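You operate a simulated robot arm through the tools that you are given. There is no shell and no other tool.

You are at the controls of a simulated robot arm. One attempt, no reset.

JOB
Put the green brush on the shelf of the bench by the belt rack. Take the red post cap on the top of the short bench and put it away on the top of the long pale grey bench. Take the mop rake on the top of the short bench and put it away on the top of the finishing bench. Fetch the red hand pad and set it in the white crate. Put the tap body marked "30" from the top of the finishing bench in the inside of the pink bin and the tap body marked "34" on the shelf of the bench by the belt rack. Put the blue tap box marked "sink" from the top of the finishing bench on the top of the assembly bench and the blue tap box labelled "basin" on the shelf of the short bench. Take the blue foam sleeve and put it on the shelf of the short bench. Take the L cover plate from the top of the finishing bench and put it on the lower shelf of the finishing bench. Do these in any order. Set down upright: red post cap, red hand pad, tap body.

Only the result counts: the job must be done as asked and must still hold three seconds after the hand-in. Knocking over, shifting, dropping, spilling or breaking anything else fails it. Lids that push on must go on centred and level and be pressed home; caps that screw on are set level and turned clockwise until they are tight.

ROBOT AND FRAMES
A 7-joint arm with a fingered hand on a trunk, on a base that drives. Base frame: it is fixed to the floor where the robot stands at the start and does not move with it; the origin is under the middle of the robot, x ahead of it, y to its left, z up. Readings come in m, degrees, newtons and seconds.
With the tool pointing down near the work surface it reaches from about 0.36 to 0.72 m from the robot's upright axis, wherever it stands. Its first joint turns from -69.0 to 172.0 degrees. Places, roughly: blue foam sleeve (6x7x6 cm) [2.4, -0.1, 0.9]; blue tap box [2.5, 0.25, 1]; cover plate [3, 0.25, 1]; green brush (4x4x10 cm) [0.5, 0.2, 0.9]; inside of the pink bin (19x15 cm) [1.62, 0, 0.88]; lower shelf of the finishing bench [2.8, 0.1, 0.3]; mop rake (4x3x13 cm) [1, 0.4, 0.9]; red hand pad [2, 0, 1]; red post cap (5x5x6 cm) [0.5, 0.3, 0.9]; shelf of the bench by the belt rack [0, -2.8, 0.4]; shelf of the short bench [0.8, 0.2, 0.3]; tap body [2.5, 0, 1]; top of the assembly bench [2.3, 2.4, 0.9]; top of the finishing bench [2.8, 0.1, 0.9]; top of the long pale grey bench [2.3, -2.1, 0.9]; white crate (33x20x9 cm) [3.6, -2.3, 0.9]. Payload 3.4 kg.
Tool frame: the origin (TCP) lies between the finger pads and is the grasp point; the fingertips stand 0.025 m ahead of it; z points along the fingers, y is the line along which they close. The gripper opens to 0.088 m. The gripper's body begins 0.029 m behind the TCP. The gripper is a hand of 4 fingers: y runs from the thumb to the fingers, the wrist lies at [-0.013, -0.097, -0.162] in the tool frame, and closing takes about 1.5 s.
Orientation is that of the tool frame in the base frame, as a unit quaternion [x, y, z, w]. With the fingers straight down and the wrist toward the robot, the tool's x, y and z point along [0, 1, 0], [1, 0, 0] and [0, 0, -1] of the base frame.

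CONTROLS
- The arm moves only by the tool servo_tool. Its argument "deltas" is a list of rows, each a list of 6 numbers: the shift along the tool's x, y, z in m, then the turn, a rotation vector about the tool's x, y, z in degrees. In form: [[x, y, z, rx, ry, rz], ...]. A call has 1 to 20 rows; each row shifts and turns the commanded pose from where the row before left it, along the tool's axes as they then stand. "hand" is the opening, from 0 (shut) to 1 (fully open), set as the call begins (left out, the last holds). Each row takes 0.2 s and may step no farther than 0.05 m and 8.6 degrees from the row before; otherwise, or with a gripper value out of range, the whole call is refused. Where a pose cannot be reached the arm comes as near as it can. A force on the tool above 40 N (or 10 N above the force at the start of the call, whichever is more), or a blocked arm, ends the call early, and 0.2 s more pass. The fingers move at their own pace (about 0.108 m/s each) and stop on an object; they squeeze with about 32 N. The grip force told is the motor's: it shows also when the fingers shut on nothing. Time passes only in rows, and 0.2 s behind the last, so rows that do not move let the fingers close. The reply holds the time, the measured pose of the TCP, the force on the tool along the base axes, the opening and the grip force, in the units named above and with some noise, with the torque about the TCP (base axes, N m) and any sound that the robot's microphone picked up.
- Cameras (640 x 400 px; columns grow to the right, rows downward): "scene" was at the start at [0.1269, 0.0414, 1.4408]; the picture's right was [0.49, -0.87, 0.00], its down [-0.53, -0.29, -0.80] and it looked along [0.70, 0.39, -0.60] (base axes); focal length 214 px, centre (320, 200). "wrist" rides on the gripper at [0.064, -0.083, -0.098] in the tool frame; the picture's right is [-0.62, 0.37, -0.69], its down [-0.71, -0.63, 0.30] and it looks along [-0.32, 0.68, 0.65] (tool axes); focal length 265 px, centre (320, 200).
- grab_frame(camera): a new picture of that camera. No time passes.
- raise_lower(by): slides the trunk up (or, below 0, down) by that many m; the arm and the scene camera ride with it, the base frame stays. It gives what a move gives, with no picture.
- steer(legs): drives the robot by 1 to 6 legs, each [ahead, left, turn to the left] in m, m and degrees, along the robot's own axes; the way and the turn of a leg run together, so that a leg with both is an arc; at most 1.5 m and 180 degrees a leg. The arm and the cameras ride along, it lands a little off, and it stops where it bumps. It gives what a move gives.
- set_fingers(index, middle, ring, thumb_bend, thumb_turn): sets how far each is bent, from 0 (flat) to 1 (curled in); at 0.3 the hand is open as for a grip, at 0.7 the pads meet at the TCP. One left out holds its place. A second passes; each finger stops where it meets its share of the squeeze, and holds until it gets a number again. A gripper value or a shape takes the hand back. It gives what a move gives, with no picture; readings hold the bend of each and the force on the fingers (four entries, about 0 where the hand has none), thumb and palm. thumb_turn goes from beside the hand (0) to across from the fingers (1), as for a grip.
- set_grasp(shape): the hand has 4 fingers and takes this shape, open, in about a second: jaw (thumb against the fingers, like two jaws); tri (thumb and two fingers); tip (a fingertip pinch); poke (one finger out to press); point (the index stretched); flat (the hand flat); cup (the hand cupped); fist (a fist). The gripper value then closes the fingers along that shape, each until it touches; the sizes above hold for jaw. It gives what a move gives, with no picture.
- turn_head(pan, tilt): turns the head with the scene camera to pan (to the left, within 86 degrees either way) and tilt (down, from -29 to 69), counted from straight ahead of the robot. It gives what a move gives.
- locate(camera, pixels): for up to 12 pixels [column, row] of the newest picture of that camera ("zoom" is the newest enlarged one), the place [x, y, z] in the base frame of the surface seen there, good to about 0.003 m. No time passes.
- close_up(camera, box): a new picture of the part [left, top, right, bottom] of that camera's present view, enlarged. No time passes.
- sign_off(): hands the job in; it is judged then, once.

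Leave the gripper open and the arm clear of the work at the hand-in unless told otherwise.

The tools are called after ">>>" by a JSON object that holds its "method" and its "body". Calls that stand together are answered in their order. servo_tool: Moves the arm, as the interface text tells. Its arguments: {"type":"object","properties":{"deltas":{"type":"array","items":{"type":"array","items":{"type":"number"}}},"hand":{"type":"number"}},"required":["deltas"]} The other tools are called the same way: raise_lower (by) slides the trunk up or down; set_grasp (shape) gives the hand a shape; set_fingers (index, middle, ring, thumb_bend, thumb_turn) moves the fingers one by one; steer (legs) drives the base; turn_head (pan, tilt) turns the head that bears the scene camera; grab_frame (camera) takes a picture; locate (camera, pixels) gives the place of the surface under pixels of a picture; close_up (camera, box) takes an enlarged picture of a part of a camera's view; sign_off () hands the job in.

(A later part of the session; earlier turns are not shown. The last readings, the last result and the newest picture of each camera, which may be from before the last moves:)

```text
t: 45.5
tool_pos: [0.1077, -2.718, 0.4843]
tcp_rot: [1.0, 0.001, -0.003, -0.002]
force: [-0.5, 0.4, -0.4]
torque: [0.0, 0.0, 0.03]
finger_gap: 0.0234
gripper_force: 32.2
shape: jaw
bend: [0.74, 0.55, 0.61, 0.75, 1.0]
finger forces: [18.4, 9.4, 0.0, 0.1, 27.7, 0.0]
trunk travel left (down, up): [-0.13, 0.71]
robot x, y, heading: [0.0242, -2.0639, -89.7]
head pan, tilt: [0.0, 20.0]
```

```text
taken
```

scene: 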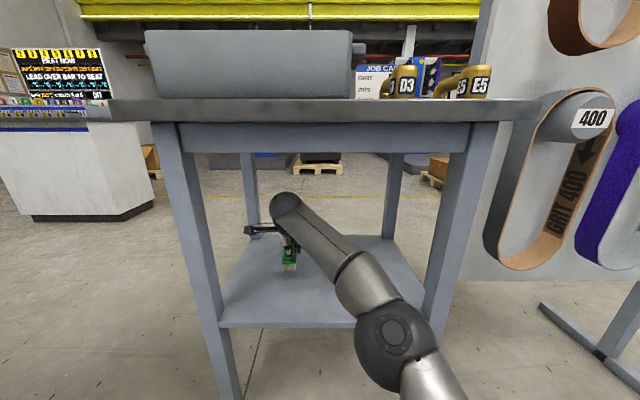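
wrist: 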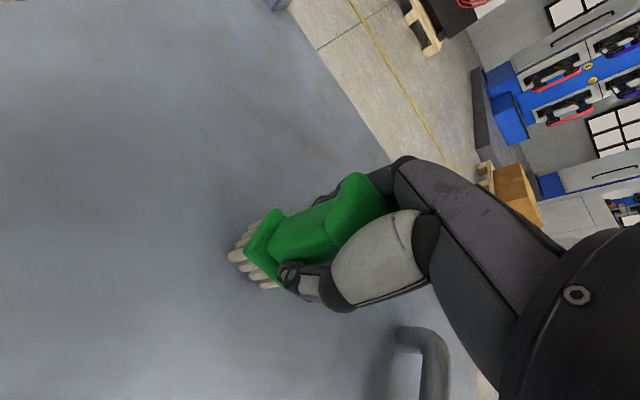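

Near contact. I lower by another 3 mm in small steps and watch the force.

>>> {"method": "servo_tool", "body": {"deltas": [[0, 0, 0.0015, 0, 0, 0], [0, 0, 0.0015, 0, 0, 0], [0, 0, 0.0, 0, 0, 0]]}}

>>> {"method": "locate", "body": {"camera": "wrist", "pixels": [[232, 256], [265, 285], [225, 262], [240, 300], [255, 270]]}}

```text
t: 46.2
tool_pos: [0.1089, -2.717, 0.4821]
tcp_rot: [1.0, 0.001, -0.003, -0.002]
force: [-0.4, 0.0, 0.5]
torque: [-0.03, -0.02, -0.01]
finger_gap: 0.0232
gripper_force: 32.1
shape: jaw
bend: [0.74, 0.55, 0.61, 0.75, 1.0]
finger forces: [18.4, 9.3, 0.0, 0.1, 27.8, 0.0]
trunk travel left (down, up): [-0.13, 0.71]
robot x, y, heading: [0.0238, -2.0589, -89.8]
head pan, tilt: [0.0, 20.0]
```

```text
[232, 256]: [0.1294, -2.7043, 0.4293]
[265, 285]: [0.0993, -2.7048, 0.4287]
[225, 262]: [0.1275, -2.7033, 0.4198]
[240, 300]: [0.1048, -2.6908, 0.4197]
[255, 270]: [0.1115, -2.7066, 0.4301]
```

>>> {"method": "servo_tool", "body": {"deltas": [[0, 0, 0.0015, 0, 0, 0], [0, 0, 0.0015, 0, 0, 0], [0, 0, 0.0, 0, 0, 0]]}}

>>> {"method": "close_up", "body": {"camera": "wrist", "box": [180, 180, 340, 320]}}

```text
t: 47.0
tool_pos: [0.1086, -2.7175, 0.4798]
tcp_rot: [1.0, 0.003, -0.004, 0.002]
force: [2.7, -0.6, 11.1]
torque: [0.03, -0.03, 0.01]
finger_gap: 0.0239
gripper_force: 31.8
shape: jaw
bend: [0.74, 0.54, 0.61, 0.75, 1.0]
finger forces: [19.9, 10.2, 0.1, 0.0, 30.1, 0.0]
trunk travel left (down, up): [-0.13, 0.71]
robot x, y, heading: [0.0239, -2.0649, -89.8]
head pan, tilt: [0.0, 20.0]
```

```text
2.86 times, centred on (260, 250) of wrist
```

zoom: 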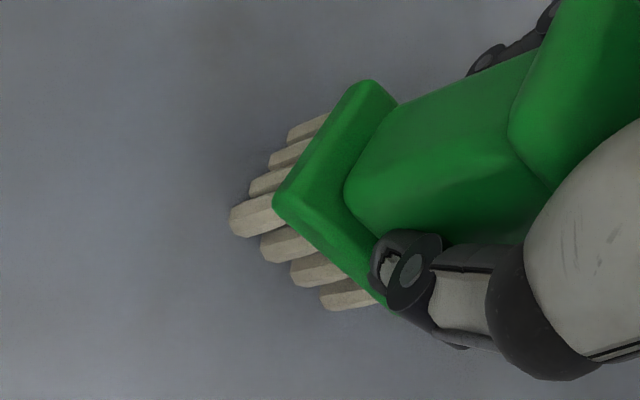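

It touches the shelf (11 N). I ease up 1 mm and open the hand.

>>> {"method": "servo_tool", "body": {"deltas": [[0, 0, -0.001, 0, 0, 0]]}}

>>> {"method": "servo_tool", "body": {"deltas": [[0, 0, 0, 0, 0, 0], [0, 0, 0, 0, 0, 0], [0, 0, 0, 0, 0, 0], [0, 0, 0, 0, 0, 0], [0, 0, 0, 0, 0, 0], [0, 0, 0, 0, 0, 0], [0, 0, 0, 0, 0, 0], [0, 0, 0, 0, 0, 0]], "hand": 1}}

>>> {"method": "grab_frame", "body": {"camera": "wrist"}}

```text
t: 47.5
tool_pos: [0.1094, -2.719, 0.4814]
tcp_rot: [1.0, 0.002, -0.002, 0.002]
force: [0.8, 1.3, 9.8]
torque: [0.07, 0.01, -0.02]
finger_gap: 0.0238
gripper_force: 31.5
shape: jaw
bend: [0.74, 0.55, 0.61, 0.75, 1.0]
finger forces: [19.1, 9.8, 0.0, 0.0, 30.9, 0.0]
trunk travel left (down, up): [-0.13, 0.71]
robot x, y, heading: [0.026, -2.0636, -89.9]
head pan, tilt: [0.0, 20.0]
```

```text
t: 49.2
tool_pos: [0.1101, -2.7189, 0.4797]
tcp_rot: [1.0, 0.002, -0.003, 0.0]
force: [-0.2, 0.2, 0.6]
torque: [0.05, 0.0, 0.01]
finger_gap: 0.0876
gripper_force: 0.0
shape: jaw
bend: [0.3, 0.3, 0.3, 0.3, 0.98]
finger forces: [0.0, 0.0, 0.0, 0.0, 0.1, 0.0]
trunk travel left (down, up): [-0.13, 0.71]
robot x, y, heading: [0.0233, -2.0637, -89.9]
head pan, tilt: [0.0, 20.0]
```

```text
taken
```

wrist: 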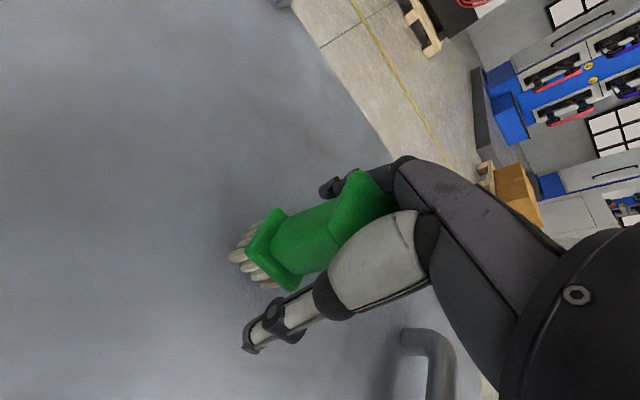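

The brush stands free. I raise the hand to TCP z 0.567 (below the apron) and look before drawing back.

>>> {"method": "servo_tool", "body": {"deltas": [[0, 0, -0.03, 0, 0, 0], [0, 0, -0.03, 0, 0, 0], [0, 0, -0.027, 0, 0, 0], [0, 0, 0, 0, 0, 0]]}}

>>> {"method": "grab_frame", "body": {"camera": "wrist"}}

>>> {"method": "grab_frame", "body": {"camera": "scene"}}

```text
t: 50.2
tool_pos: [0.1075, -2.7096, 0.5624]
tcp_rot: [1.0, 0.003, -0.004, 0.0]
force: [-0.2, -0.5, 0.0]
torque: [-0.04, 0.0, -0.01]
finger_gap: 0.0877
gripper_force: 0.1
shape: jaw
bend: [0.3, 0.3, 0.3, 0.3, 0.98]
finger forces: [0.1, 0.0, 0.0, 0.1, 0.0, 0.0]
out of reach, approached as far as the arm can: row 3
trunk travel left (down, up): [-0.13, 0.71]
robot x, y, heading: [0.0236, -2.062, -89.9]
head pan, tilt: [0.0, 20.0]
```

```text
taken
```

wrist: 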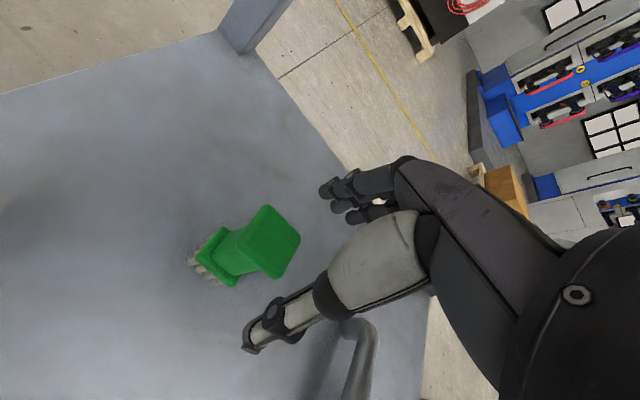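

```text
taken
```

scene: 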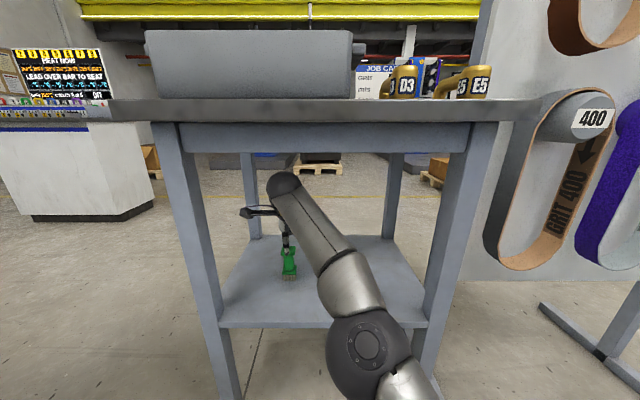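

The fingertips (z 0.537) are 2 cm above the brush top (0.516). I draw the hand straight back out.

>>> {"method": "servo_tool", "body": {"deltas": [[0, -0.03, 0, 0, 0, 0], [0, -0.035, 0, 0, 0, 0], [0, -0.035, 0, 0, 0, 0], [0, -0.04, 0, 0, 0, 0], [0, -0.04, 0, 0, 0, 0], [0, -0.04, 0, 0, 0, 0], [0, -0.04, 0, 0, 0, 0], [0.02, -0.04, 0, 0, 0, 0]]}}

>>> {"method": "grab_frame", "body": {"camera": "wrist"}}

>>> {"method": "grab_frame", "body": {"camera": "scene"}}

```text
t: 52.0
tool_pos: [0.1222, -2.4079, 0.5608]
tcp_rot: [1.0, 0.002, -0.004, 0.0]
force: [0.7, 0.2, -0.3]
torque: [-0.02, 0.0, 0.01]
finger_gap: 0.088
gripper_force: 0.1
shape: jaw
bend: [0.3, 0.3, 0.3, 0.3, 0.98]
finger forces: [0.1, 0.0, 0.0, 0.0, 0.1, 0.0]
trunk travel left (down, up): [-0.13, 0.71]
robot x, y, heading: [0.0261, -2.064, -89.7]
head pan, tilt: [0.0, 20.0]
```

```text
taken
```

wrist: 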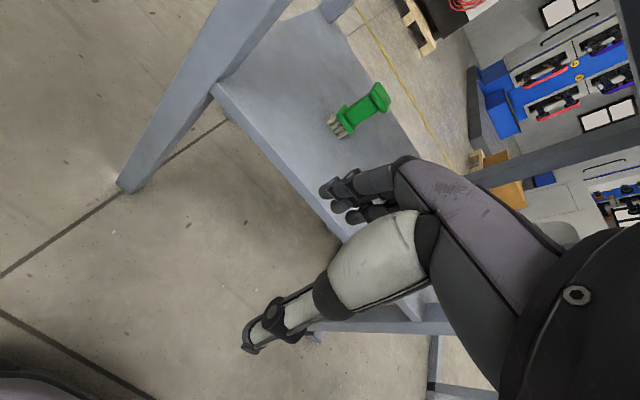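

```text
taken
```

scene: 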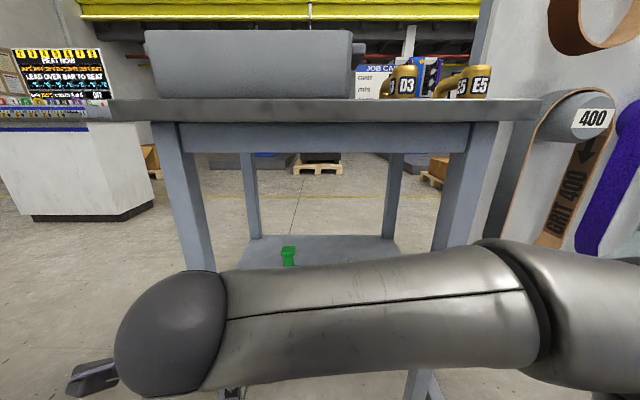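

The brush stands on the shelf. I back away from the bench, then raise the trunk to its former height.

>>> {"method": "steer", "body": {"legs": [[-0.6, 0, 0]]}}

>>> {"method": "raise_lower", "body": {"by": 0.4}}

>>> {"method": "raise_lower", "body": {"by": 0.22}}

>>> {"method": "turn_head", "body": {"pan": -10, "tilt": 25}}

>>> {"method": "grab_frame", "body": {"camera": "scene"}}

```text
t: 55.4
tool_pos: [0.1216, -1.8145, 0.5617]
tcp_rot: [1.0, -0.001, -0.003, 0.0]
force: [0.1, -0.6, 0.4]
torque: [-0.01, 0.02, 0.02]
finger_gap: 0.0879
gripper_force: 0.0
shape: jaw
bend: [0.3, 0.3, 0.3, 0.3, 0.98]
finger forces: [0.1, 0.0, 0.0, 0.0, 0.1, 0.0]
trunk travel left (down, up): [-0.13, 0.71]
robot x, y, heading: [0.0202, -1.4688, -90.3]
head pan, tilt: [0.0, 20.0]
```

```text
t: 59.2
tool_pos: [0.1225, -1.8148, 0.9605]
tcp_rot: [1.0, 0.0, -0.003, 0.0]
force: [-0.1, 0.6, 0.0]
torque: [-0.04, 0.01, 0.0]
finger_gap: 0.0879
gripper_force: 0.1
shape: jaw
bend: [0.3, 0.3, 0.3, 0.3, 0.98]
finger forces: [0.1, 0.0, 0.1, 0.0, 0.0, 0.0]
trunk travel left (down, up): [-0.53, 0.31]
robot x, y, heading: [0.0262, -1.4699, -90.1]
head pan, tilt: [0.0, 20.0]
```

```text
t: 61.6
tool_pos: [0.1227, -1.8147, 1.1816]
tcp_rot: [1.0, -0.001, -0.003, 0.0]
force: [0.2, 0.1, 0.0]
torque: [0.0, 0.0, 0.01]
finger_gap: 0.0879
gripper_force: 0.1
shape: jaw
bend: [0.3, 0.3, 0.3, 0.3, 0.98]
finger forces: [0.0, 0.0, 0.0, 0.0, 0.0, 0.1]
trunk travel left (down, up): [-0.75, 0.09]
robot x, y, heading: [0.0249, -1.4708, -90.4]
head pan, tilt: [0.0, 20.0]
```

```text
t: 62.3
tool_pos: [0.1213, -1.8145, 1.1803]
tcp_rot: [1.0, 0.0, -0.003, 0.0]
force: [0.3, 0.0, -0.3]
torque: [-0.01, 0.0, 0.02]
finger_gap: 0.0878
gripper_force: 0.1
shape: jaw
bend: [0.3, 0.3, 0.3, 0.3, 0.98]
finger forces: [0.0, 0.0, 0.0, 0.0, 0.1, 0.0]
trunk travel left (down, up): [-0.75, 0.09]
robot x, y, heading: [0.0245, -1.4707, -90.2]
head pan, tilt: [-10.0, 25.0]
```

```text
taken
```

scene: 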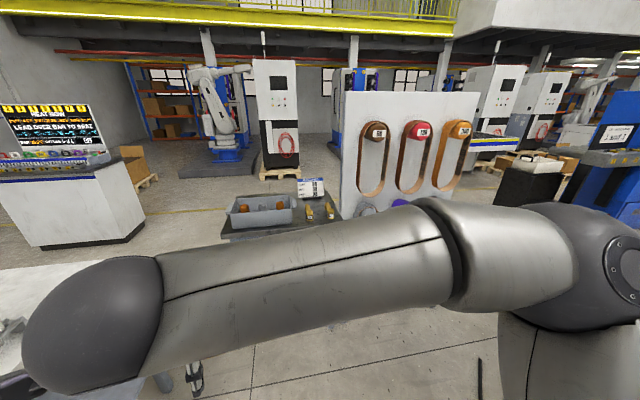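

Next I fetch the red post cap: back up to the west side of the short bench, turn to face it, and draw near.

>>> {"method": "steer", "body": {"legs": [[-1.4, -0.35, 0], [0, 0, 90], [0.3, 0.1, 0]]}}

>>> {"method": "turn_head", "body": {"pan": 30, "tilt": 50}}

>>> {"method": "grab_frame", "body": {"camera": "scene"}}

>>> {"method": "grab_frame", "body": {"camera": "wrist"}}

```text
t: 74.8
tool_pos: [0.3635, 0.0625, 1.1806]
tcp_rot: [0.736, 0.677, -0.003, 0.002]
force: [0.2, -0.2, 0.2]
torque: [0.0, 0.0, 0.01]
finger_gap: 0.0876
gripper_force: 0.0
shape: jaw
bend: [0.3, 0.3, 0.3, 0.3, 0.98]
finger forces: [0.1, 0.1, 0.0, 0.1, 0.0, 0.1]
trunk travel left (down, up): [-0.75, 0.09]
robot x, y, heading: [0.0119, -0.0045, -5.2]
head pan, tilt: [-10.0, 25.0]
```

```text
t: 75.9
tool_pos: [0.3627, 0.0633, 1.1816]
tcp_rot: [0.736, 0.677, -0.002, 0.003]
force: [0.2, 0.9, 0.5]
torque: [0.0, -0.02, 0.03]
finger_gap: 0.0877
gripper_force: 0.0
shape: jaw
bend: [0.3, 0.3, 0.3, 0.3, 0.98]
finger forces: [0.0, 0.0, 0.0, 0.0, 0.1, 0.0]
trunk travel left (down, up): [-0.75, 0.09]
robot x, y, heading: [0.0139, -0.0068, -5.0]
head pan, tilt: [30.0, 50.0]
```

```text
taken
```

scene: 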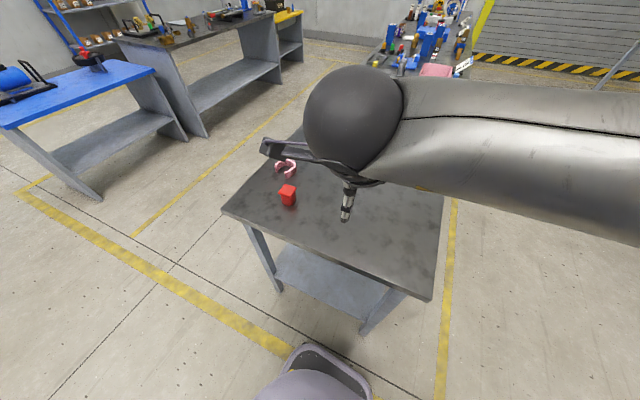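

```text
taken
```

wrist: 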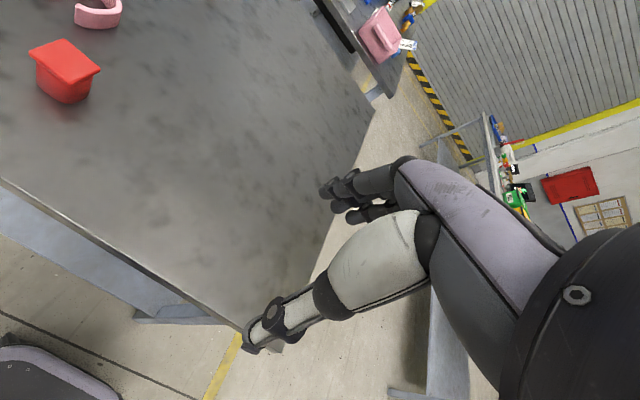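

The cap is visible in the wrist picture at about (65, 70). I enlarge it and locate its top corners.

>>> {"method": "close_up", "body": {"camera": "wrist", "box": [10, 20, 130, 120]}}

>>> {"method": "close_up", "body": {"camera": "scene", "box": [240, 140, 360, 240]}}

>>> {"method": "locate", "body": {"camera": "wrist", "pixels": [[30, 50], [64, 40], [99, 70], [66, 82], [62, 61], [45, 75], [80, 93], [62, 98]]}}

```text
4.00 times, centred on (70, 70) of wrist
```

zoom: 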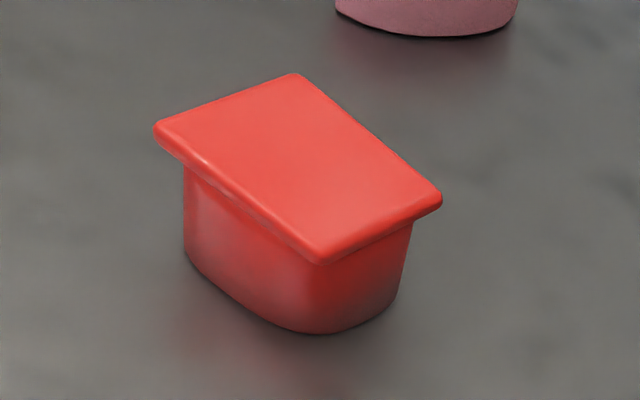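

```text
4.00 times, centred on (300, 190) of scene
```

zoom: 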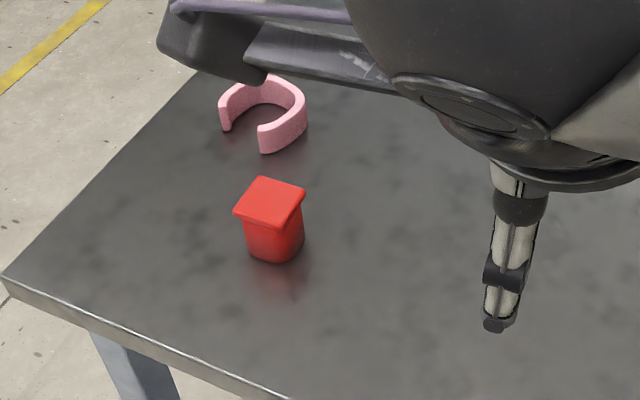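

```text
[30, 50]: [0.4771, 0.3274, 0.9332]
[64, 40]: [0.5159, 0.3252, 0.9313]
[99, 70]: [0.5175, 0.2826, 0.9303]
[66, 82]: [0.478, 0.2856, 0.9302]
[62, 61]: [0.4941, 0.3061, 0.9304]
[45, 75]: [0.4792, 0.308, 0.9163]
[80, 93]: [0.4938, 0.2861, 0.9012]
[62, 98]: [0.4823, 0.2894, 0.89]
```

The cap top's centre is (0.497, 0.305), z 0.931, its sides along the axes. I square the hand up (turn 5 degrees) and move above the cap to z about 1.03.

>>> {"method": "servo_tool", "body": {"deltas": [[0, 0, 0, 0, 0, -4.9], [0.0403, 0.0223, 0.02, 0, 0, 0], [0.0403, 0.0223, 0.02, 0, 0, 0], [0.0403, 0.0223, 0.02, 0, 0, 0], [0.0403, 0.0223, 0.02, 0, 0, 0], [0.0403, 0.0223, 0.03, 0, 0, 0], [0.0403, 0.0223, 0.03, 0, 0, 0], [0, 0, 0, 0, 0, 0]]}}

>>> {"method": "grab_frame", "body": {"camera": "wrist"}}

```text
refused: row 2 steps farther than a row can; nothing moved
```

```text
taken
```

wrist: 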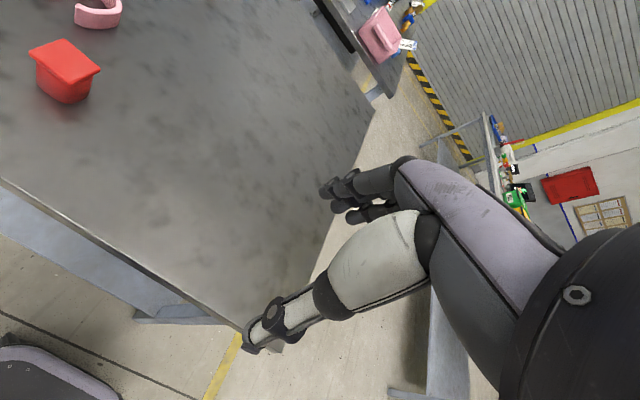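

The step was slightly over 0.05 m, so I use more, smaller rows.

>>> {"method": "servo_tool", "body": {"deltas": [[0, 0, 0, 0, 0, -4.9], [0.0345, 0.0191, 0.02, 0, 0, 0], [0.0345, 0.0191, 0.02, 0, 0, 0], [0.0345, 0.0191, 0.02, 0, 0, 0], [0.0345, 0.0191, 0.02, 0, 0, 0], [0.0345, 0.0191, 0.02, 0, 0, 0], [0.0345, 0.0191, 0.02, 0, 0, 0], [0.0345, 0.0191, 0.02, 0, 0, 0], [0, 0, 0, 0, 0, 0]]}}

>>> {"method": "grab_frame", "body": {"camera": "wrist"}}

```text
t: 77.9
tool_pos: [0.474, 0.243, 1.0647]
tcp_rot: [0.705, 0.709, -0.004, 0.002]
force: [0.6, 0.5, 0.4]
torque: [0.0, 0.03, 0.02]
finger_gap: 0.0876
gripper_force: 0.2
shape: jaw
bend: [0.3, 0.3, 0.3, 0.3, 0.98]
finger forces: [0.1, 0.1, 0.1, 0.1, 0.1, 0.0]
out of reach, approached as far as the arm can: row 7, 8
trunk travel left (down, up): [-0.75, 0.09]
robot x, y, heading: [0.0107, -0.0052, -4.8]
head pan, tilt: [30.0, 50.0]
```

```text
taken
```

wrist: 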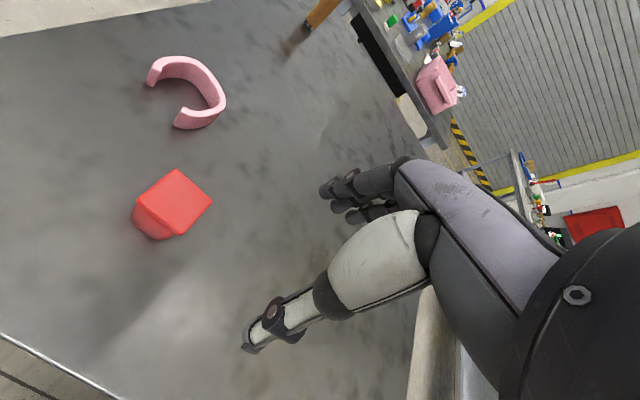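

The arm could not reach that far to the left with this hand yaw. I move the base 0.2 m to the left and square it up instead.

>>> {"method": "steer", "body": {"legs": [[-0.02, 0.2, 4.8]]}}

>>> {"method": "servo_tool", "body": {"deltas": [[0, 0, 0, 0, 0, 0]]}}

>>> {"method": "grab_frame", "body": {"camera": "wrist"}}

```text
t: 79.5
tool_pos: [0.4384, 0.4767, 1.0639]
tcp_rot: [0.675, 0.738, -0.004, 0.003]
force: [0.5, 0.5, -0.1]
torque: [-0.01, 0.01, 0.0]
finger_gap: 0.0879
gripper_force: 0.0
shape: jaw
bend: [0.3, 0.3, 0.3, 0.3, 0.98]
finger forces: [0.1, 0.0, 0.0, 0.0, 0.0, 0.1]
trunk travel left (down, up): [-0.75, 0.09]
robot x, y, heading: [0.0008, 0.1846, 0.1]
head pan, tilt: [30.0, 50.0]
```

```text
t: 79.8
tool_pos: [0.4389, 0.475, 1.0644]
tcp_rot: [0.676, 0.737, -0.003, 0.002]
force: [0.2, -0.5, -0.1]
torque: [0.06, -0.04, 0.0]
finger_gap: 0.088
gripper_force: 0.1
shape: jaw
bend: [0.3, 0.3, 0.3, 0.3, 0.98]
finger forces: [0.1, 0.0, 0.1, 0.1, 0.0, 0.0]
trunk travel left (down, up): [-0.75, 0.09]
robot x, y, heading: [-0.002, 0.1886, -0.3]
head pan, tilt: [30.0, 50.0]
```

```text
taken
```

wrist: 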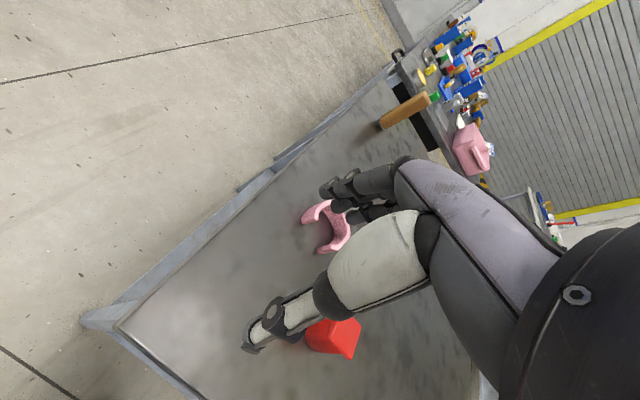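

I turn the hand back square and bring it right over the cap at (0.497, 0.305).

>>> {"method": "servo_tool", "body": {"deltas": [[0, 0, 0, 0, 0, 5.1], [-0.0428, 0.0147, 0.0, 0, 0, 0], [-0.0428, 0.0147, 0.0, 0, 0, 0], [-0.0428, 0.0147, 0.0, 0, 0, 0], [-0.0428, 0.0147, 0.0, 0, 0, 0], [0, 0, 0, 0, 0, 0]]}}

>>> {"method": "grab_frame", "body": {"camera": "wrist"}}

```text
t: 81.2
tool_pos: [0.5135, 0.2857, 1.0717]
tcp_rot: [0.707, 0.707, -0.003, 0.004]
force: [0.5, -1.0, -0.7]
torque: [-0.03, 0.0, 0.01]
finger_gap: 0.088
gripper_force: 0.1
shape: jaw
bend: [0.3, 0.3, 0.3, 0.3, 0.98]
finger forces: [0.1, 0.0, 0.0, 0.0, 0.0, 0.0]
out of reach, approached as far as the arm can: row 1
trunk travel left (down, up): [-0.75, 0.09]
robot x, y, heading: [0.0043, 0.187, 0.1]
head pan, tilt: [30.0, 50.0]
```

```text
taken
```

wrist: 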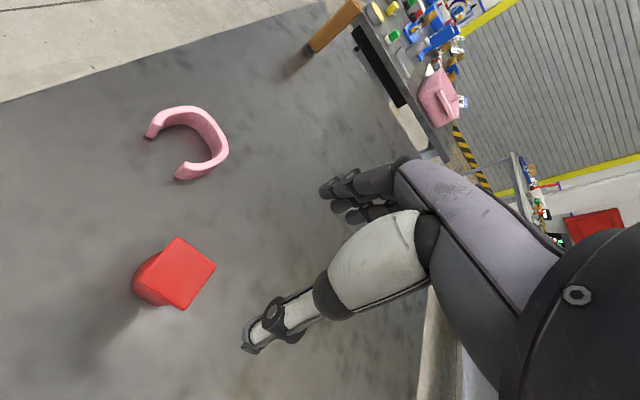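

I locate the cap's top again to confirm its place, then fine-adjust.

>>> {"method": "locate", "body": {"camera": "wrist", "pixels": [[180, 240], [214, 266], [178, 308], [136, 280], [177, 275]]}}

>>> {"method": "servo_tool", "body": {"deltas": [[0.0193, -0.0165, 0.0, 0, 0, 0], [0, 0, 0.03, 0, 0, 0], [0, 0, 0, 0, 0, 0]]}}

>>> {"method": "grab_frame", "body": {"camera": "wrist"}}

```text
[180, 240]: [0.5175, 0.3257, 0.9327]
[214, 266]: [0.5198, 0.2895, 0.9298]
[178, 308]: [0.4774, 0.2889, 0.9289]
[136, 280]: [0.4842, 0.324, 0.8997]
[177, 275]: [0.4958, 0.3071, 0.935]
```

```text
t: 82.0
tool_pos: [0.4961, 0.3045, 1.0411]
tcp_rot: [0.707, 0.707, -0.002, 0.002]
force: [-0.1, -0.1, 0.3]
torque: [0.0, 0.0, 0.01]
finger_gap: 0.0877
gripper_force: 0.0
shape: jaw
bend: [0.3, 0.3, 0.3, 0.3, 0.98]
finger forces: [0.1, 0.1, 0.0, 0.0, 0.0, 0.0]
trunk travel left (down, up): [-0.75, 0.09]
robot x, y, heading: [-0.0017, 0.1895, 0.1]
head pan, tilt: [30.0, 50.0]
```

```text
taken
```

wrist: 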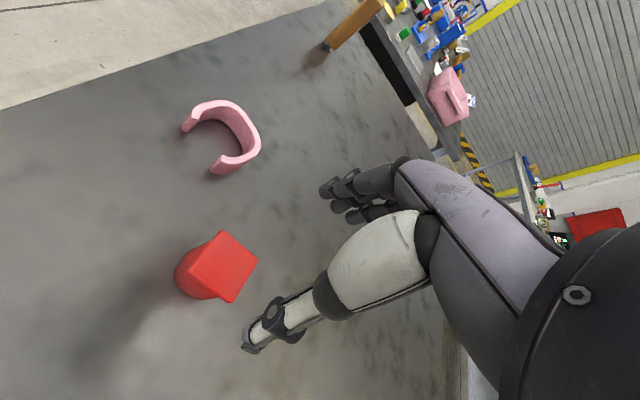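

The hand stands right over the cap. I lower it to z 0.912 and close.

>>> {"method": "servo_tool", "body": {"deltas": [[0.001, 0.001, 0.033, 0, 0, 0], [0, 0, 0.033, 0, 0, 0], [0, 0, 0.033, 0, 0, 0], [0, 0, 0.029, 0, 0, 0], [0, 0, 0, 0, 0, 0]]}}

>>> {"method": "grab_frame", "body": {"camera": "wrist"}}

```text
t: 83.2
tool_pos: [0.4979, 0.306, 0.9139]
tcp_rot: [0.707, 0.707, -0.002, 0.002]
force: [0.4, -0.8, -0.4]
torque: [-0.05, 0.0, 0.02]
finger_gap: 0.0875
gripper_force: 0.1
shape: jaw
bend: [0.3, 0.3, 0.3, 0.3, 0.98]
finger forces: [0.1, 0.0, 0.0, 0.0, 0.0, 0.0]
trunk travel left (down, up): [-0.75, 0.09]
robot x, y, heading: [-0.0015, 0.1876, 0.0]
head pan, tilt: [30.0, 50.0]
```

```text
taken
```

wrist: 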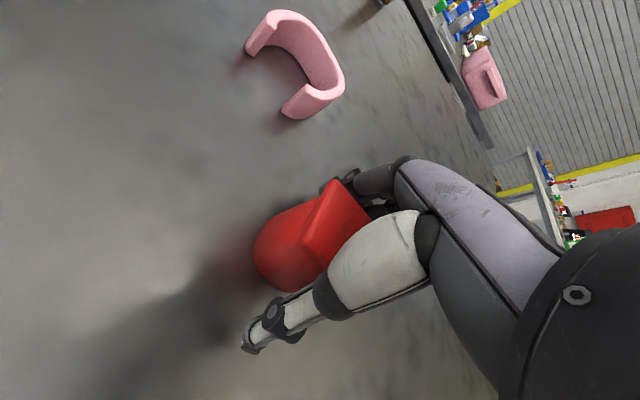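

>>> {"method": "servo_tool", "body": {"deltas": [[0, 0, 0, 0, 0, 0], [0, 0, 0, 0, 0, 0], [0, 0, 0, 0, 0, 0], [0, 0, 0, 0, 0, 0], [0, 0, 0, 0, 0, 0], [0, 0, 0, 0, 0, 0], [0, 0, 0, 0, 0, 0], [0, 0, 0, 0, 0, 0]], "hand": 0}}

>>> {"method": "servo_tool", "body": {"deltas": [[0, 0, -0.02, 0, 0, 0], [0, 0, -0.035, 0, 0, 0], [0, 0, -0.035, 0, 0, 0], [0, 0, -0.04, 0, 0, 0]]}}

>>> {"method": "grab_frame", "body": {"camera": "wrist"}}

```text
t: 85.0
tool_pos: [0.4977, 0.3054, 0.9137]
tcp_rot: [0.707, 0.707, -0.002, 0.002]
force: [-0.8, -0.5, 0.2]
torque: [-0.04, 0.02, 0.03]
finger_gap: 0.0373
gripper_force: 32.4
shape: jaw
bend: [0.74, 0.47, 0.52, 0.73, 1.0]
finger forces: [17.8, 10.0, 0.0, 0.0, 27.9, 0.1]
trunk travel left (down, up): [-0.75, 0.09]
robot x, y, heading: [-0.0013, 0.1876, 0.2]
head pan, tilt: [30.0, 50.0]
```

```text
t: 86.0
tool_pos: [0.497, 0.3078, 1.0452]
tcp_rot: [0.707, 0.707, -0.003, 0.002]
force: [-0.1, 0.4, 0.1]
torque: [0.01, -0.01, 0.01]
finger_gap: 0.0377
gripper_force: 32.1
shape: jaw
bend: [0.74, 0.47, 0.52, 0.73, 1.0]
finger forces: [17.8, 10.1, 0.0, 0.0, 28.0, 0.0]
trunk travel left (down, up): [-0.75, 0.09]
robot x, y, heading: [-0.0023, 0.1889, -0.2]
head pan, tilt: [30.0, 50.0]
```

```text
taken
```

wrist: 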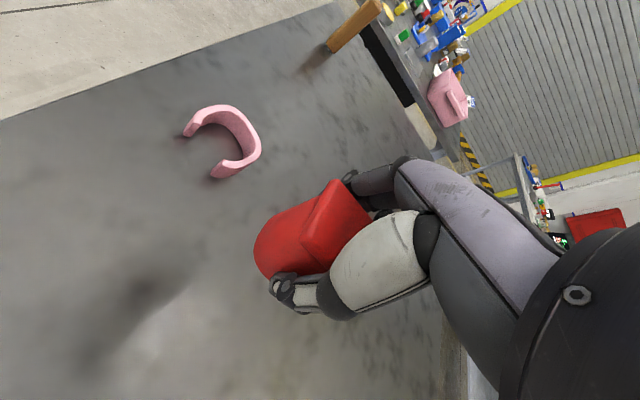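

The cap is held. I raise and draw back the hand, then drive around to the long pale grey bench.

>>> {"method": "servo_tool", "body": {"deltas": [[0, -0.025, -0.03, 0, 0, 0], [0, -0.035, -0.02, 0, 0, 0], [0, -0.035, -0.02, 0, 0, 0], [0, -0.035, -0.01, 0, 0, 0]]}}

>>> {"method": "steer", "body": {"legs": [[-0.35, 0, 0], [0, -1.25, 0], [1.35, 0, 0], [0, 0, -90]]}}

>>> {"method": "turn_head", "body": {"pan": 0, "tilt": 30}}

>>> {"method": "grab_frame", "body": {"camera": "scene"}}

```text
t: 87.0
tool_pos: [0.3667, 0.3073, 1.1268]
tcp_rot: [0.708, 0.707, -0.003, 0.002]
force: [-0.6, -0.4, 0.0]
torque: [-0.01, 0.01, 0.0]
finger_gap: 0.0375
gripper_force: 32.3
shape: jaw
bend: [0.74, 0.47, 0.52, 0.73, 1.0]
finger forces: [17.9, 10.1, 0.1, 0.0, 28.1, 0.0]
trunk travel left (down, up): [-0.75, 0.09]
robot x, y, heading: [-0.0014, 0.1875, 0.1]
head pan, tilt: [30.0, 50.0]
```

```text
t: 105.2
tool_pos: [1.1366, -1.358, 1.1259]
tcp_rot: [1.0, -0.009, -0.004, 0.0]
force: [-0.6, 0.5, 1.0]
torque: [-0.01, 0.03, 0.01]
finger_gap: 0.0373
gripper_force: 32.3
shape: jaw
bend: [0.74, 0.47, 0.52, 0.73, 1.0]
finger forces: [17.9, 10.0, 0.0, 0.1, 27.8, 0.0]
trunk travel left (down, up): [-0.75, 0.09]
robot x, y, heading: [1.024, -0.9859, -90.9]
head pan, tilt: [30.0, 50.0]
```

```text
t: 106.2
tool_pos: [1.1368, -1.3608, 1.1251]
tcp_rot: [1.0, -0.01, -0.003, 0.0]
force: [-0.1, 0.3, -0.6]
torque: [-0.01, -0.02, -0.01]
finger_gap: 0.0372
gripper_force: 32.0
shape: jaw
bend: [0.74, 0.47, 0.52, 0.73, 1.0]
finger forces: [17.8, 9.9, 0.0, 0.0, 27.8, 0.0]
trunk travel left (down, up): [-0.75, 0.09]
robot x, y, heading: [1.023, -0.9917, -91.0]
head pan, tilt: [0.0, 30.0]
```

```text
taken
```

scene: 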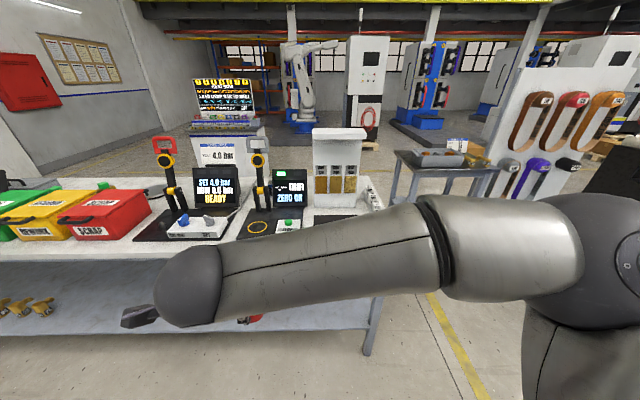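

The near end is crowded. I look further left along the bench for free surface.

>>> {"method": "turn_head", "body": {"pan": 45, "tilt": 30}}

>>> {"method": "grab_frame", "body": {"camera": "scene"}}

>>> {"method": "close_up", "body": {"camera": "scene", "box": [130, 150, 450, 350]}}

```text
t: 107.3
tool_pos: [1.1367, -1.3601, 1.1264]
tcp_rot: [1.0, -0.009, -0.003, 0.001]
force: [0.7, 0.0, 0.7]
torque: [0.0, 0.02, 0.0]
finger_gap: 0.0374
gripper_force: 32.8
shape: jaw
bend: [0.74, 0.47, 0.52, 0.73, 1.0]
finger forces: [17.8, 10.0, 0.1, 0.0, 27.7, 0.1]
trunk travel left (down, up): [-0.75, 0.09]
robot x, y, heading: [1.0247, -0.9869, -90.8]
head pan, tilt: [45.0, 30.0]
```

```text
taken
```

scene: 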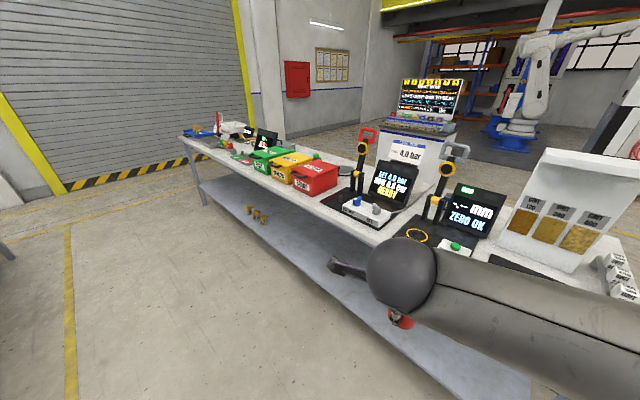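

```text
2.00 times, centred on (290, 250) of scene
```

zoom: 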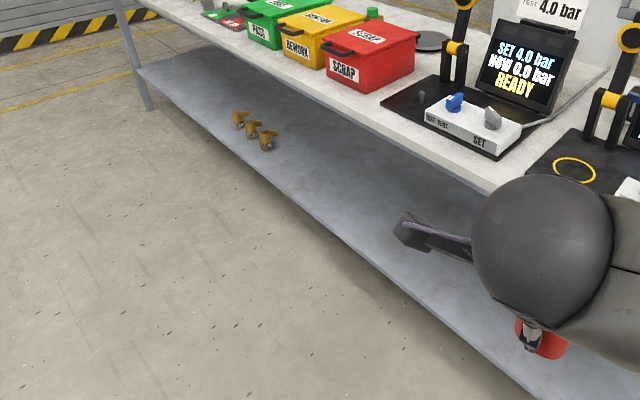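

I locate candidate free spots: beside the red SCRAP bin (zoom 380,90), the strip in front of it, and bench edges.

>>> {"method": "locate", "body": {"camera": "zoom", "pixels": [[385, 95], [340, 95], [300, 75], [415, 60], [375, 103], [430, 120], [500, 160], [235, 45], [215, 30], [395, 130], [330, 98], [440, 75]]}}

>>> {"method": "steer", "body": {"legs": [[0, 0.75, 0.8]]}}

>>> {"method": "turn_head", "body": {"pan": 20, "tilt": 40}}

>>> {"method": "grab_frame", "body": {"camera": "scene"}}

```text
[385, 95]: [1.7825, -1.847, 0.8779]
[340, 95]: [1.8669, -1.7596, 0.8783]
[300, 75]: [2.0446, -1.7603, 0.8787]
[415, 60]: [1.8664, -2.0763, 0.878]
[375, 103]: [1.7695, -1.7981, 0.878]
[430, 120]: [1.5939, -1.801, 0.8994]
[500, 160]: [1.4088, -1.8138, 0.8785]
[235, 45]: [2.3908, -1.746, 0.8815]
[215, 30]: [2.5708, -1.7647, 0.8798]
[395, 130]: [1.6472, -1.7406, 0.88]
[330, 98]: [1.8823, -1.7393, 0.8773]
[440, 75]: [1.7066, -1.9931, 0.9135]
```

```text
t: 111.3
tool_pos: [1.889, -1.3674, 1.126]
tcp_rot: [1.0, -0.003, -0.003, 0.0]
force: [0.2, 0.0, -0.4]
torque: [0.01, 0.02, -0.02]
finger_gap: 0.0372
gripper_force: 32.4
shape: jaw
bend: [0.74, 0.47, 0.52, 0.73, 1.0]
finger forces: [17.8, 10.0, 0.0, 0.1, 27.6, 0.1]
trunk travel left (down, up): [-0.75, 0.09]
robot x, y, heading: [1.7706, -0.9976, -90.2]
head pan, tilt: [45.0, 30.0]
```

```text
t: 112.2
tool_pos: [1.8878, -1.3667, 1.1267]
tcp_rot: [1.0, -0.004, -0.004, 0.0]
force: [0.6, 0.0, -0.4]
torque: [0.02, 0.0, 0.02]
finger_gap: 0.0373
gripper_force: 32.6
shape: jaw
bend: [0.74, 0.47, 0.52, 0.73, 1.0]
finger forces: [17.8, 10.0, 0.0, 0.1, 27.7, 0.0]
trunk travel left (down, up): [-0.75, 0.09]
robot x, y, heading: [1.7753, -0.9969, -90.2]
head pan, tilt: [20.0, 40.0]
```

```text
taken
```

scene: 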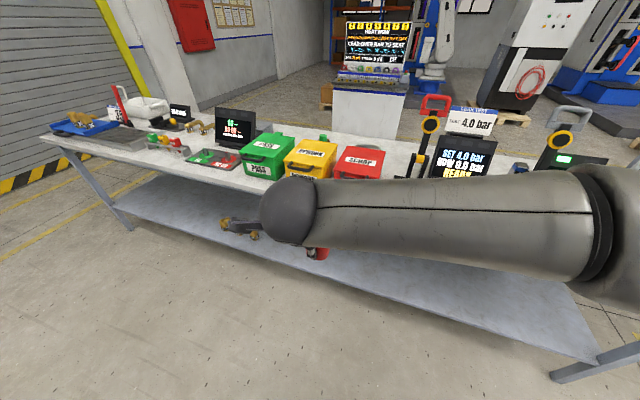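

>>> {"method": "close_up", "body": {"camera": "scene", "box": [30, 70, 300, 220]}}

>>> {"method": "close_up", "body": {"camera": "scene", "box": [230, 80, 500, 230]}}

>>> {"method": "grab_frame", "body": {"camera": "wrist"}}

```text
2.37 times, centred on (165, 145) of scene
```

zoom: 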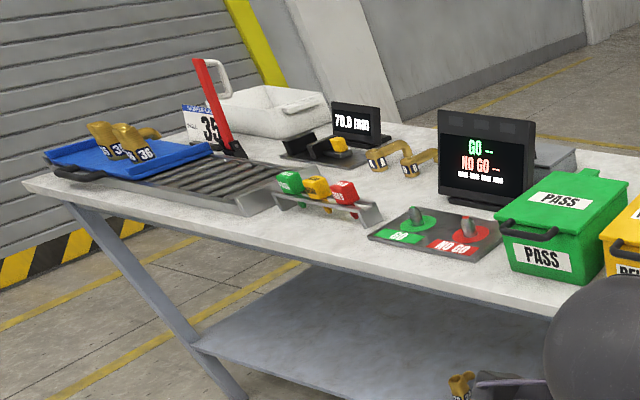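

```text
2.37 times, centred on (365, 155) of scene
```

zoom: 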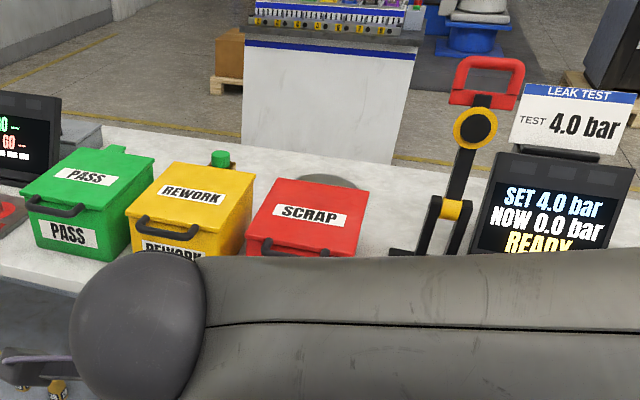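

```text
taken
```

wrist: 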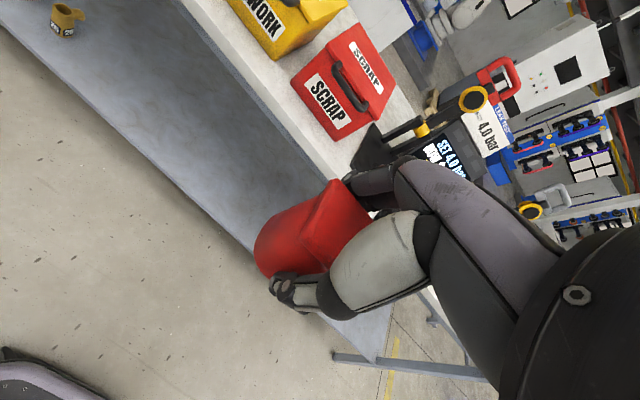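

The wrist camera shows the strip in front of the SCRAP bin (around (310,140)). I measure it.

>>> {"method": "locate", "body": {"camera": "wrist", "pixels": [[312, 130], [330, 150], [300, 150], [275, 85], [345, 152], [350, 130], [365, 145], [380, 115], [260, 60], [240, 60], [290, 120], [395, 140]]}}

>>> {"method": "close_up", "body": {"camera": "wrist", "box": [180, 0, 440, 200]}}

```text
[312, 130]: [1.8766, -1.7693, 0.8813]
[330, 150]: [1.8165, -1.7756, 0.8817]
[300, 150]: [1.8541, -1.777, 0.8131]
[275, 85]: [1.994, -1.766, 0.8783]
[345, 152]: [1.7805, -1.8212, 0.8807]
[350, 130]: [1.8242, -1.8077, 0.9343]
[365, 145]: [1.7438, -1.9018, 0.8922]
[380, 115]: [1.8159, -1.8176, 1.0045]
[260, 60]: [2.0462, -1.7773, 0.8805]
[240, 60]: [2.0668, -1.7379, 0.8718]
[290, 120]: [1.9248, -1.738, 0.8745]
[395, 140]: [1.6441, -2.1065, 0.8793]
```

```text
2.00 times, centred on (310, 100) of wrist
```

zoom: 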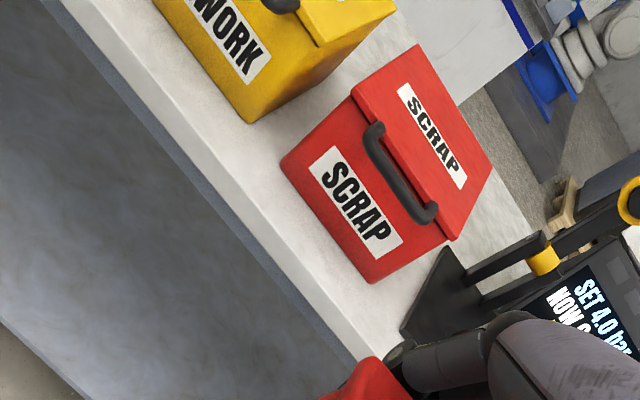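

The strip before the bins is only 6 cm. Further left looks freer, so I drive 0.9 m more to the left and look again.

>>> {"method": "steer", "body": {"legs": [[0, 0.9, 0]]}}

>>> {"method": "turn_head", "body": {"pan": 25, "tilt": 40}}

>>> {"method": "grab_frame", "body": {"camera": "scene"}}

>>> {"method": "grab_frame", "body": {"camera": "wrist"}}

```text
t: 117.0
tool_pos: [2.8053, -1.3492, 1.1246]
tcp_rot: [1.0, 0.016, -0.003, 0.0]
force: [-0.1, -0.1, -0.6]
torque: [0.01, -0.03, 0.05]
finger_gap: 0.0374
gripper_force: 32.1
shape: jaw
bend: [0.74, 0.47, 0.52, 0.73, 1.0]
finger forces: [17.8, 10.0, 0.0, 0.0, 27.7, 0.0]
trunk travel left (down, up): [-0.75, 0.09]
robot x, y, heading: [2.6734, -0.9868, -88.0]
head pan, tilt: [20.0, 40.0]
```

```text
t: 117.6
tool_pos: [2.8049, -1.3506, 1.126]
tcp_rot: [1.0, 0.015, -0.004, 0.0]
force: [0.1, 0.1, 0.0]
torque: [0.01, -0.01, 0.02]
finger_gap: 0.0372
gripper_force: 32.0
shape: jaw
bend: [0.74, 0.47, 0.52, 0.73, 1.0]
finger forces: [17.8, 9.9, 0.0, 0.0, 27.7, 0.0]
trunk travel left (down, up): [-0.75, 0.09]
robot x, y, heading: [2.6701, -0.9827, -87.9]
head pan, tilt: [25.0, 40.0]
```

```text
taken
```

scene: 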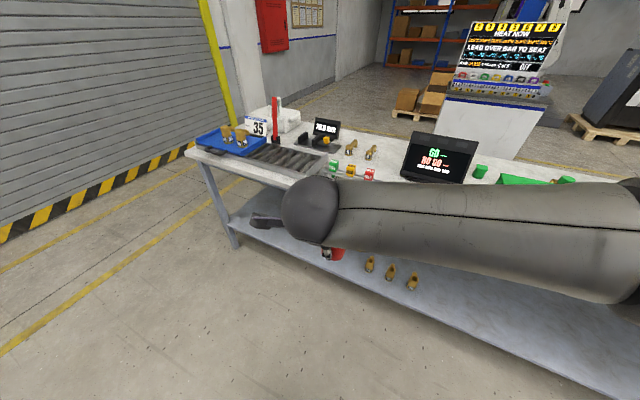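

```text
taken
```

wrist: 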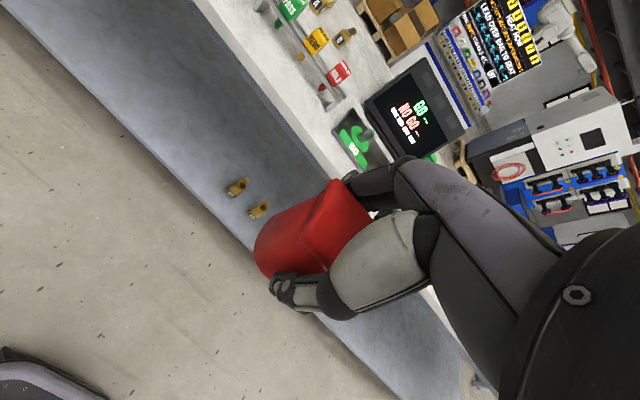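

>>> {"method": "close_up", "body": {"camera": "wrist", "box": [200, 0, 460, 190]}}

>>> {"method": "close_up", "body": {"camera": "scene", "box": [180, 90, 480, 250]}}

```text
2.11 times, centred on (330, 95) of wrist
```

zoom: 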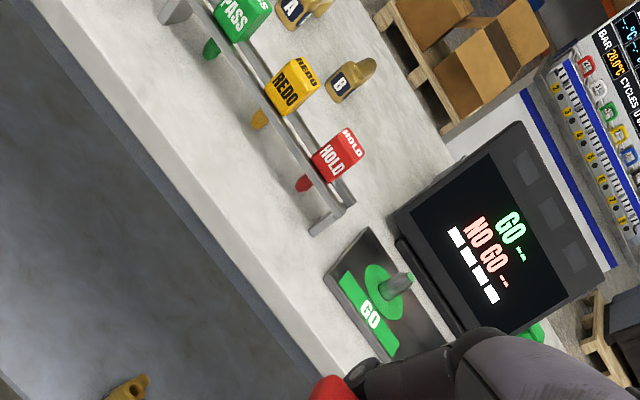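

```text
2.13 times, centred on (330, 170) of scene
```

zoom: 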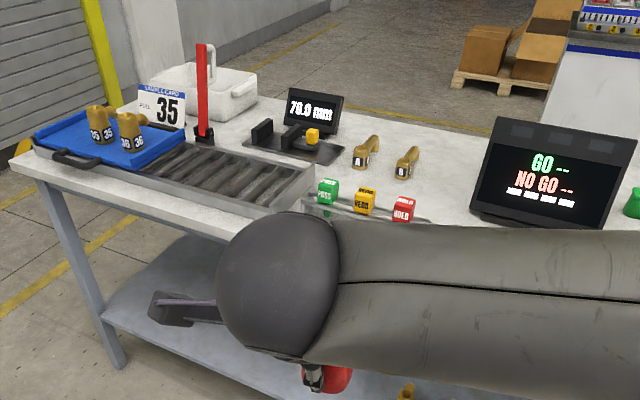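

I measure the strip before the plunger stand and pad in the wrist view.

>>> {"method": "locate", "body": {"camera": "wrist", "pixels": [[300, 90], [315, 120], [345, 108], [330, 120], [358, 130], [335, 138], [280, 60], [310, 75], [270, 60], [290, 105], [320, 150], [360, 95]]}}

```text
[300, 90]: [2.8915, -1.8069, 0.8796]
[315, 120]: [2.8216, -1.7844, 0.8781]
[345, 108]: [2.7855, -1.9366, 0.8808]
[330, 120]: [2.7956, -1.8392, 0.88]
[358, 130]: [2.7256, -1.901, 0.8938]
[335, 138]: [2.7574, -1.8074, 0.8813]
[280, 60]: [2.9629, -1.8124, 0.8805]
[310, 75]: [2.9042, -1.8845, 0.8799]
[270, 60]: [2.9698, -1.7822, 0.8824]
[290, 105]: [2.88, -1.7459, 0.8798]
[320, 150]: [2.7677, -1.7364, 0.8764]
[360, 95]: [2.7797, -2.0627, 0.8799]
```

I check the small bulbs and bracket edge nearest to the spot.

>>> {"method": "locate", "body": {"camera": "wrist", "pixels": [[323, 86], [301, 56], [279, 23], [322, 108], [325, 107], [285, 48], [310, 90], [305, 80], [327, 130], [332, 125]]}}

```text
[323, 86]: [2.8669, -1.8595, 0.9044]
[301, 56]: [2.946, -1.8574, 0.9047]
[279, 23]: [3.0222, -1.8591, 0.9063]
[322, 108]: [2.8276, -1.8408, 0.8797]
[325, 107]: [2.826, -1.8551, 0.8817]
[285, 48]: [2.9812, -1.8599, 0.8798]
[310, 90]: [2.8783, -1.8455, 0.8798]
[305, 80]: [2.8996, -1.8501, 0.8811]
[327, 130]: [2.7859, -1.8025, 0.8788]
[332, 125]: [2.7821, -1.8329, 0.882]
```

There is a clear strip before the plungers: y from -1.74 to -1.855 (bulbs at y -1.86). I'll set the cap at about (2.905, -1.787). I drive 0.25 m closer and square up.

>>> {"method": "steer", "body": {"legs": [[0.24, 0.09, -2]]}}

>>> {"method": "grab_frame", "body": {"camera": "wrist"}}

```text
t: 119.5
tool_pos: [2.8902, -1.5935, 1.1262]
tcp_rot: [1.0, 0.001, -0.004, 0.0]
force: [-0.2, 0.4, -0.5]
torque: [0.04, 0.02, 0.01]
finger_gap: 0.0373
gripper_force: 32.3
shape: jaw
bend: [0.74, 0.47, 0.52, 0.73, 1.0]
finger forces: [17.8, 10.0, 0.0, 0.1, 27.9, 0.0]
trunk travel left (down, up): [-0.75, 0.09]
robot x, y, heading: [2.7722, -1.2243, -89.8]
head pan, tilt: [25.0, 40.0]
```

```text
taken
```

wrist: 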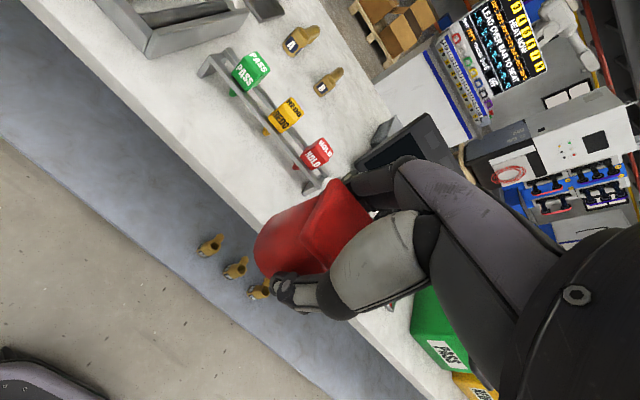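

Now I see a free patch around (190,110), between the roller conveyor and the plunger stand. I measure it too.

>>> {"method": "locate", "body": {"camera": "wrist", "pixels": [[185, 100], [160, 70], [205, 70], [185, 130], [150, 100], [230, 95], [265, 130], [297, 165], [190, 45], [250, 150], [210, 125], [165, 45]]}}

```text
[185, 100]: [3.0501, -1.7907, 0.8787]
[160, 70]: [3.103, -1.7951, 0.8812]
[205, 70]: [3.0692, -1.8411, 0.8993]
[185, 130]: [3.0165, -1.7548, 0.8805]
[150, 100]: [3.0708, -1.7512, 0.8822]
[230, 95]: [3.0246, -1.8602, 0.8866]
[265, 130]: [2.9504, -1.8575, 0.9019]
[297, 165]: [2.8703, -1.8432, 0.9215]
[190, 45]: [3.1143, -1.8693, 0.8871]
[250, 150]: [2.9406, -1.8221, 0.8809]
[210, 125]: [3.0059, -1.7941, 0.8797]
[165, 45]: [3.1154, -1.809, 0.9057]
```

I move over (2.905, -1.787) at the present height, then lower to just above the bench.

>>> {"method": "servo_tool", "body": {"deltas": [[0.004, 0.048, 0, 0, 0, 0], [0.004, 0.048, 0, 0, 0, 0], [0.004, 0.048, 0, 0, 0, 0], [0.003, 0.0495, 0, 0, 0, 0], [0, 0, 0.04, 0, 0, 0], [0, 0, 0.04, 0, 0, 0], [0, 0, 0.04, 0, 0, 0], [0, 0, 0.04, 0, 0, 0], [0, 0, 0.03, 0, 0, 0], [0, 0, 0, 0, 0, 0]]}}

>>> {"method": "grab_frame", "body": {"camera": "wrist"}}

```text
t: 121.7
tool_pos: [2.9034, -1.7848, 0.9339]
tcp_rot: [1.0, 0.001, -0.003, 0.0]
force: [-0.2, 0.4, -0.3]
torque: [0.01, -0.01, -0.01]
finger_gap: 0.0372
gripper_force: 32.0
shape: jaw
bend: [0.74, 0.47, 0.52, 0.73, 1.0]
finger forces: [18.0, 10.0, 0.1, 0.0, 27.7, 0.1]
trunk travel left (down, up): [-0.75, 0.09]
robot x, y, heading: [2.7705, -1.2268, -89.7]
head pan, tilt: [25.0, 40.0]
```

```text
taken
```

wrist: 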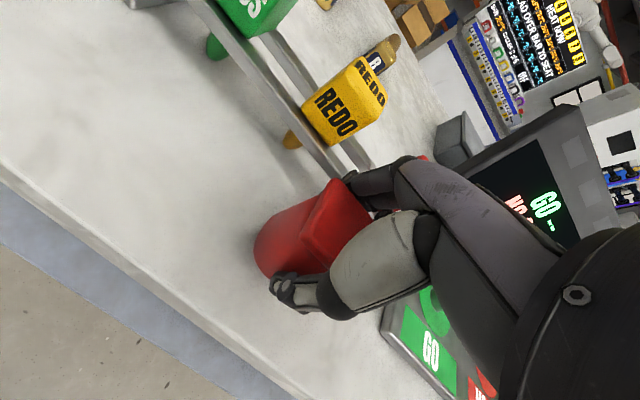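

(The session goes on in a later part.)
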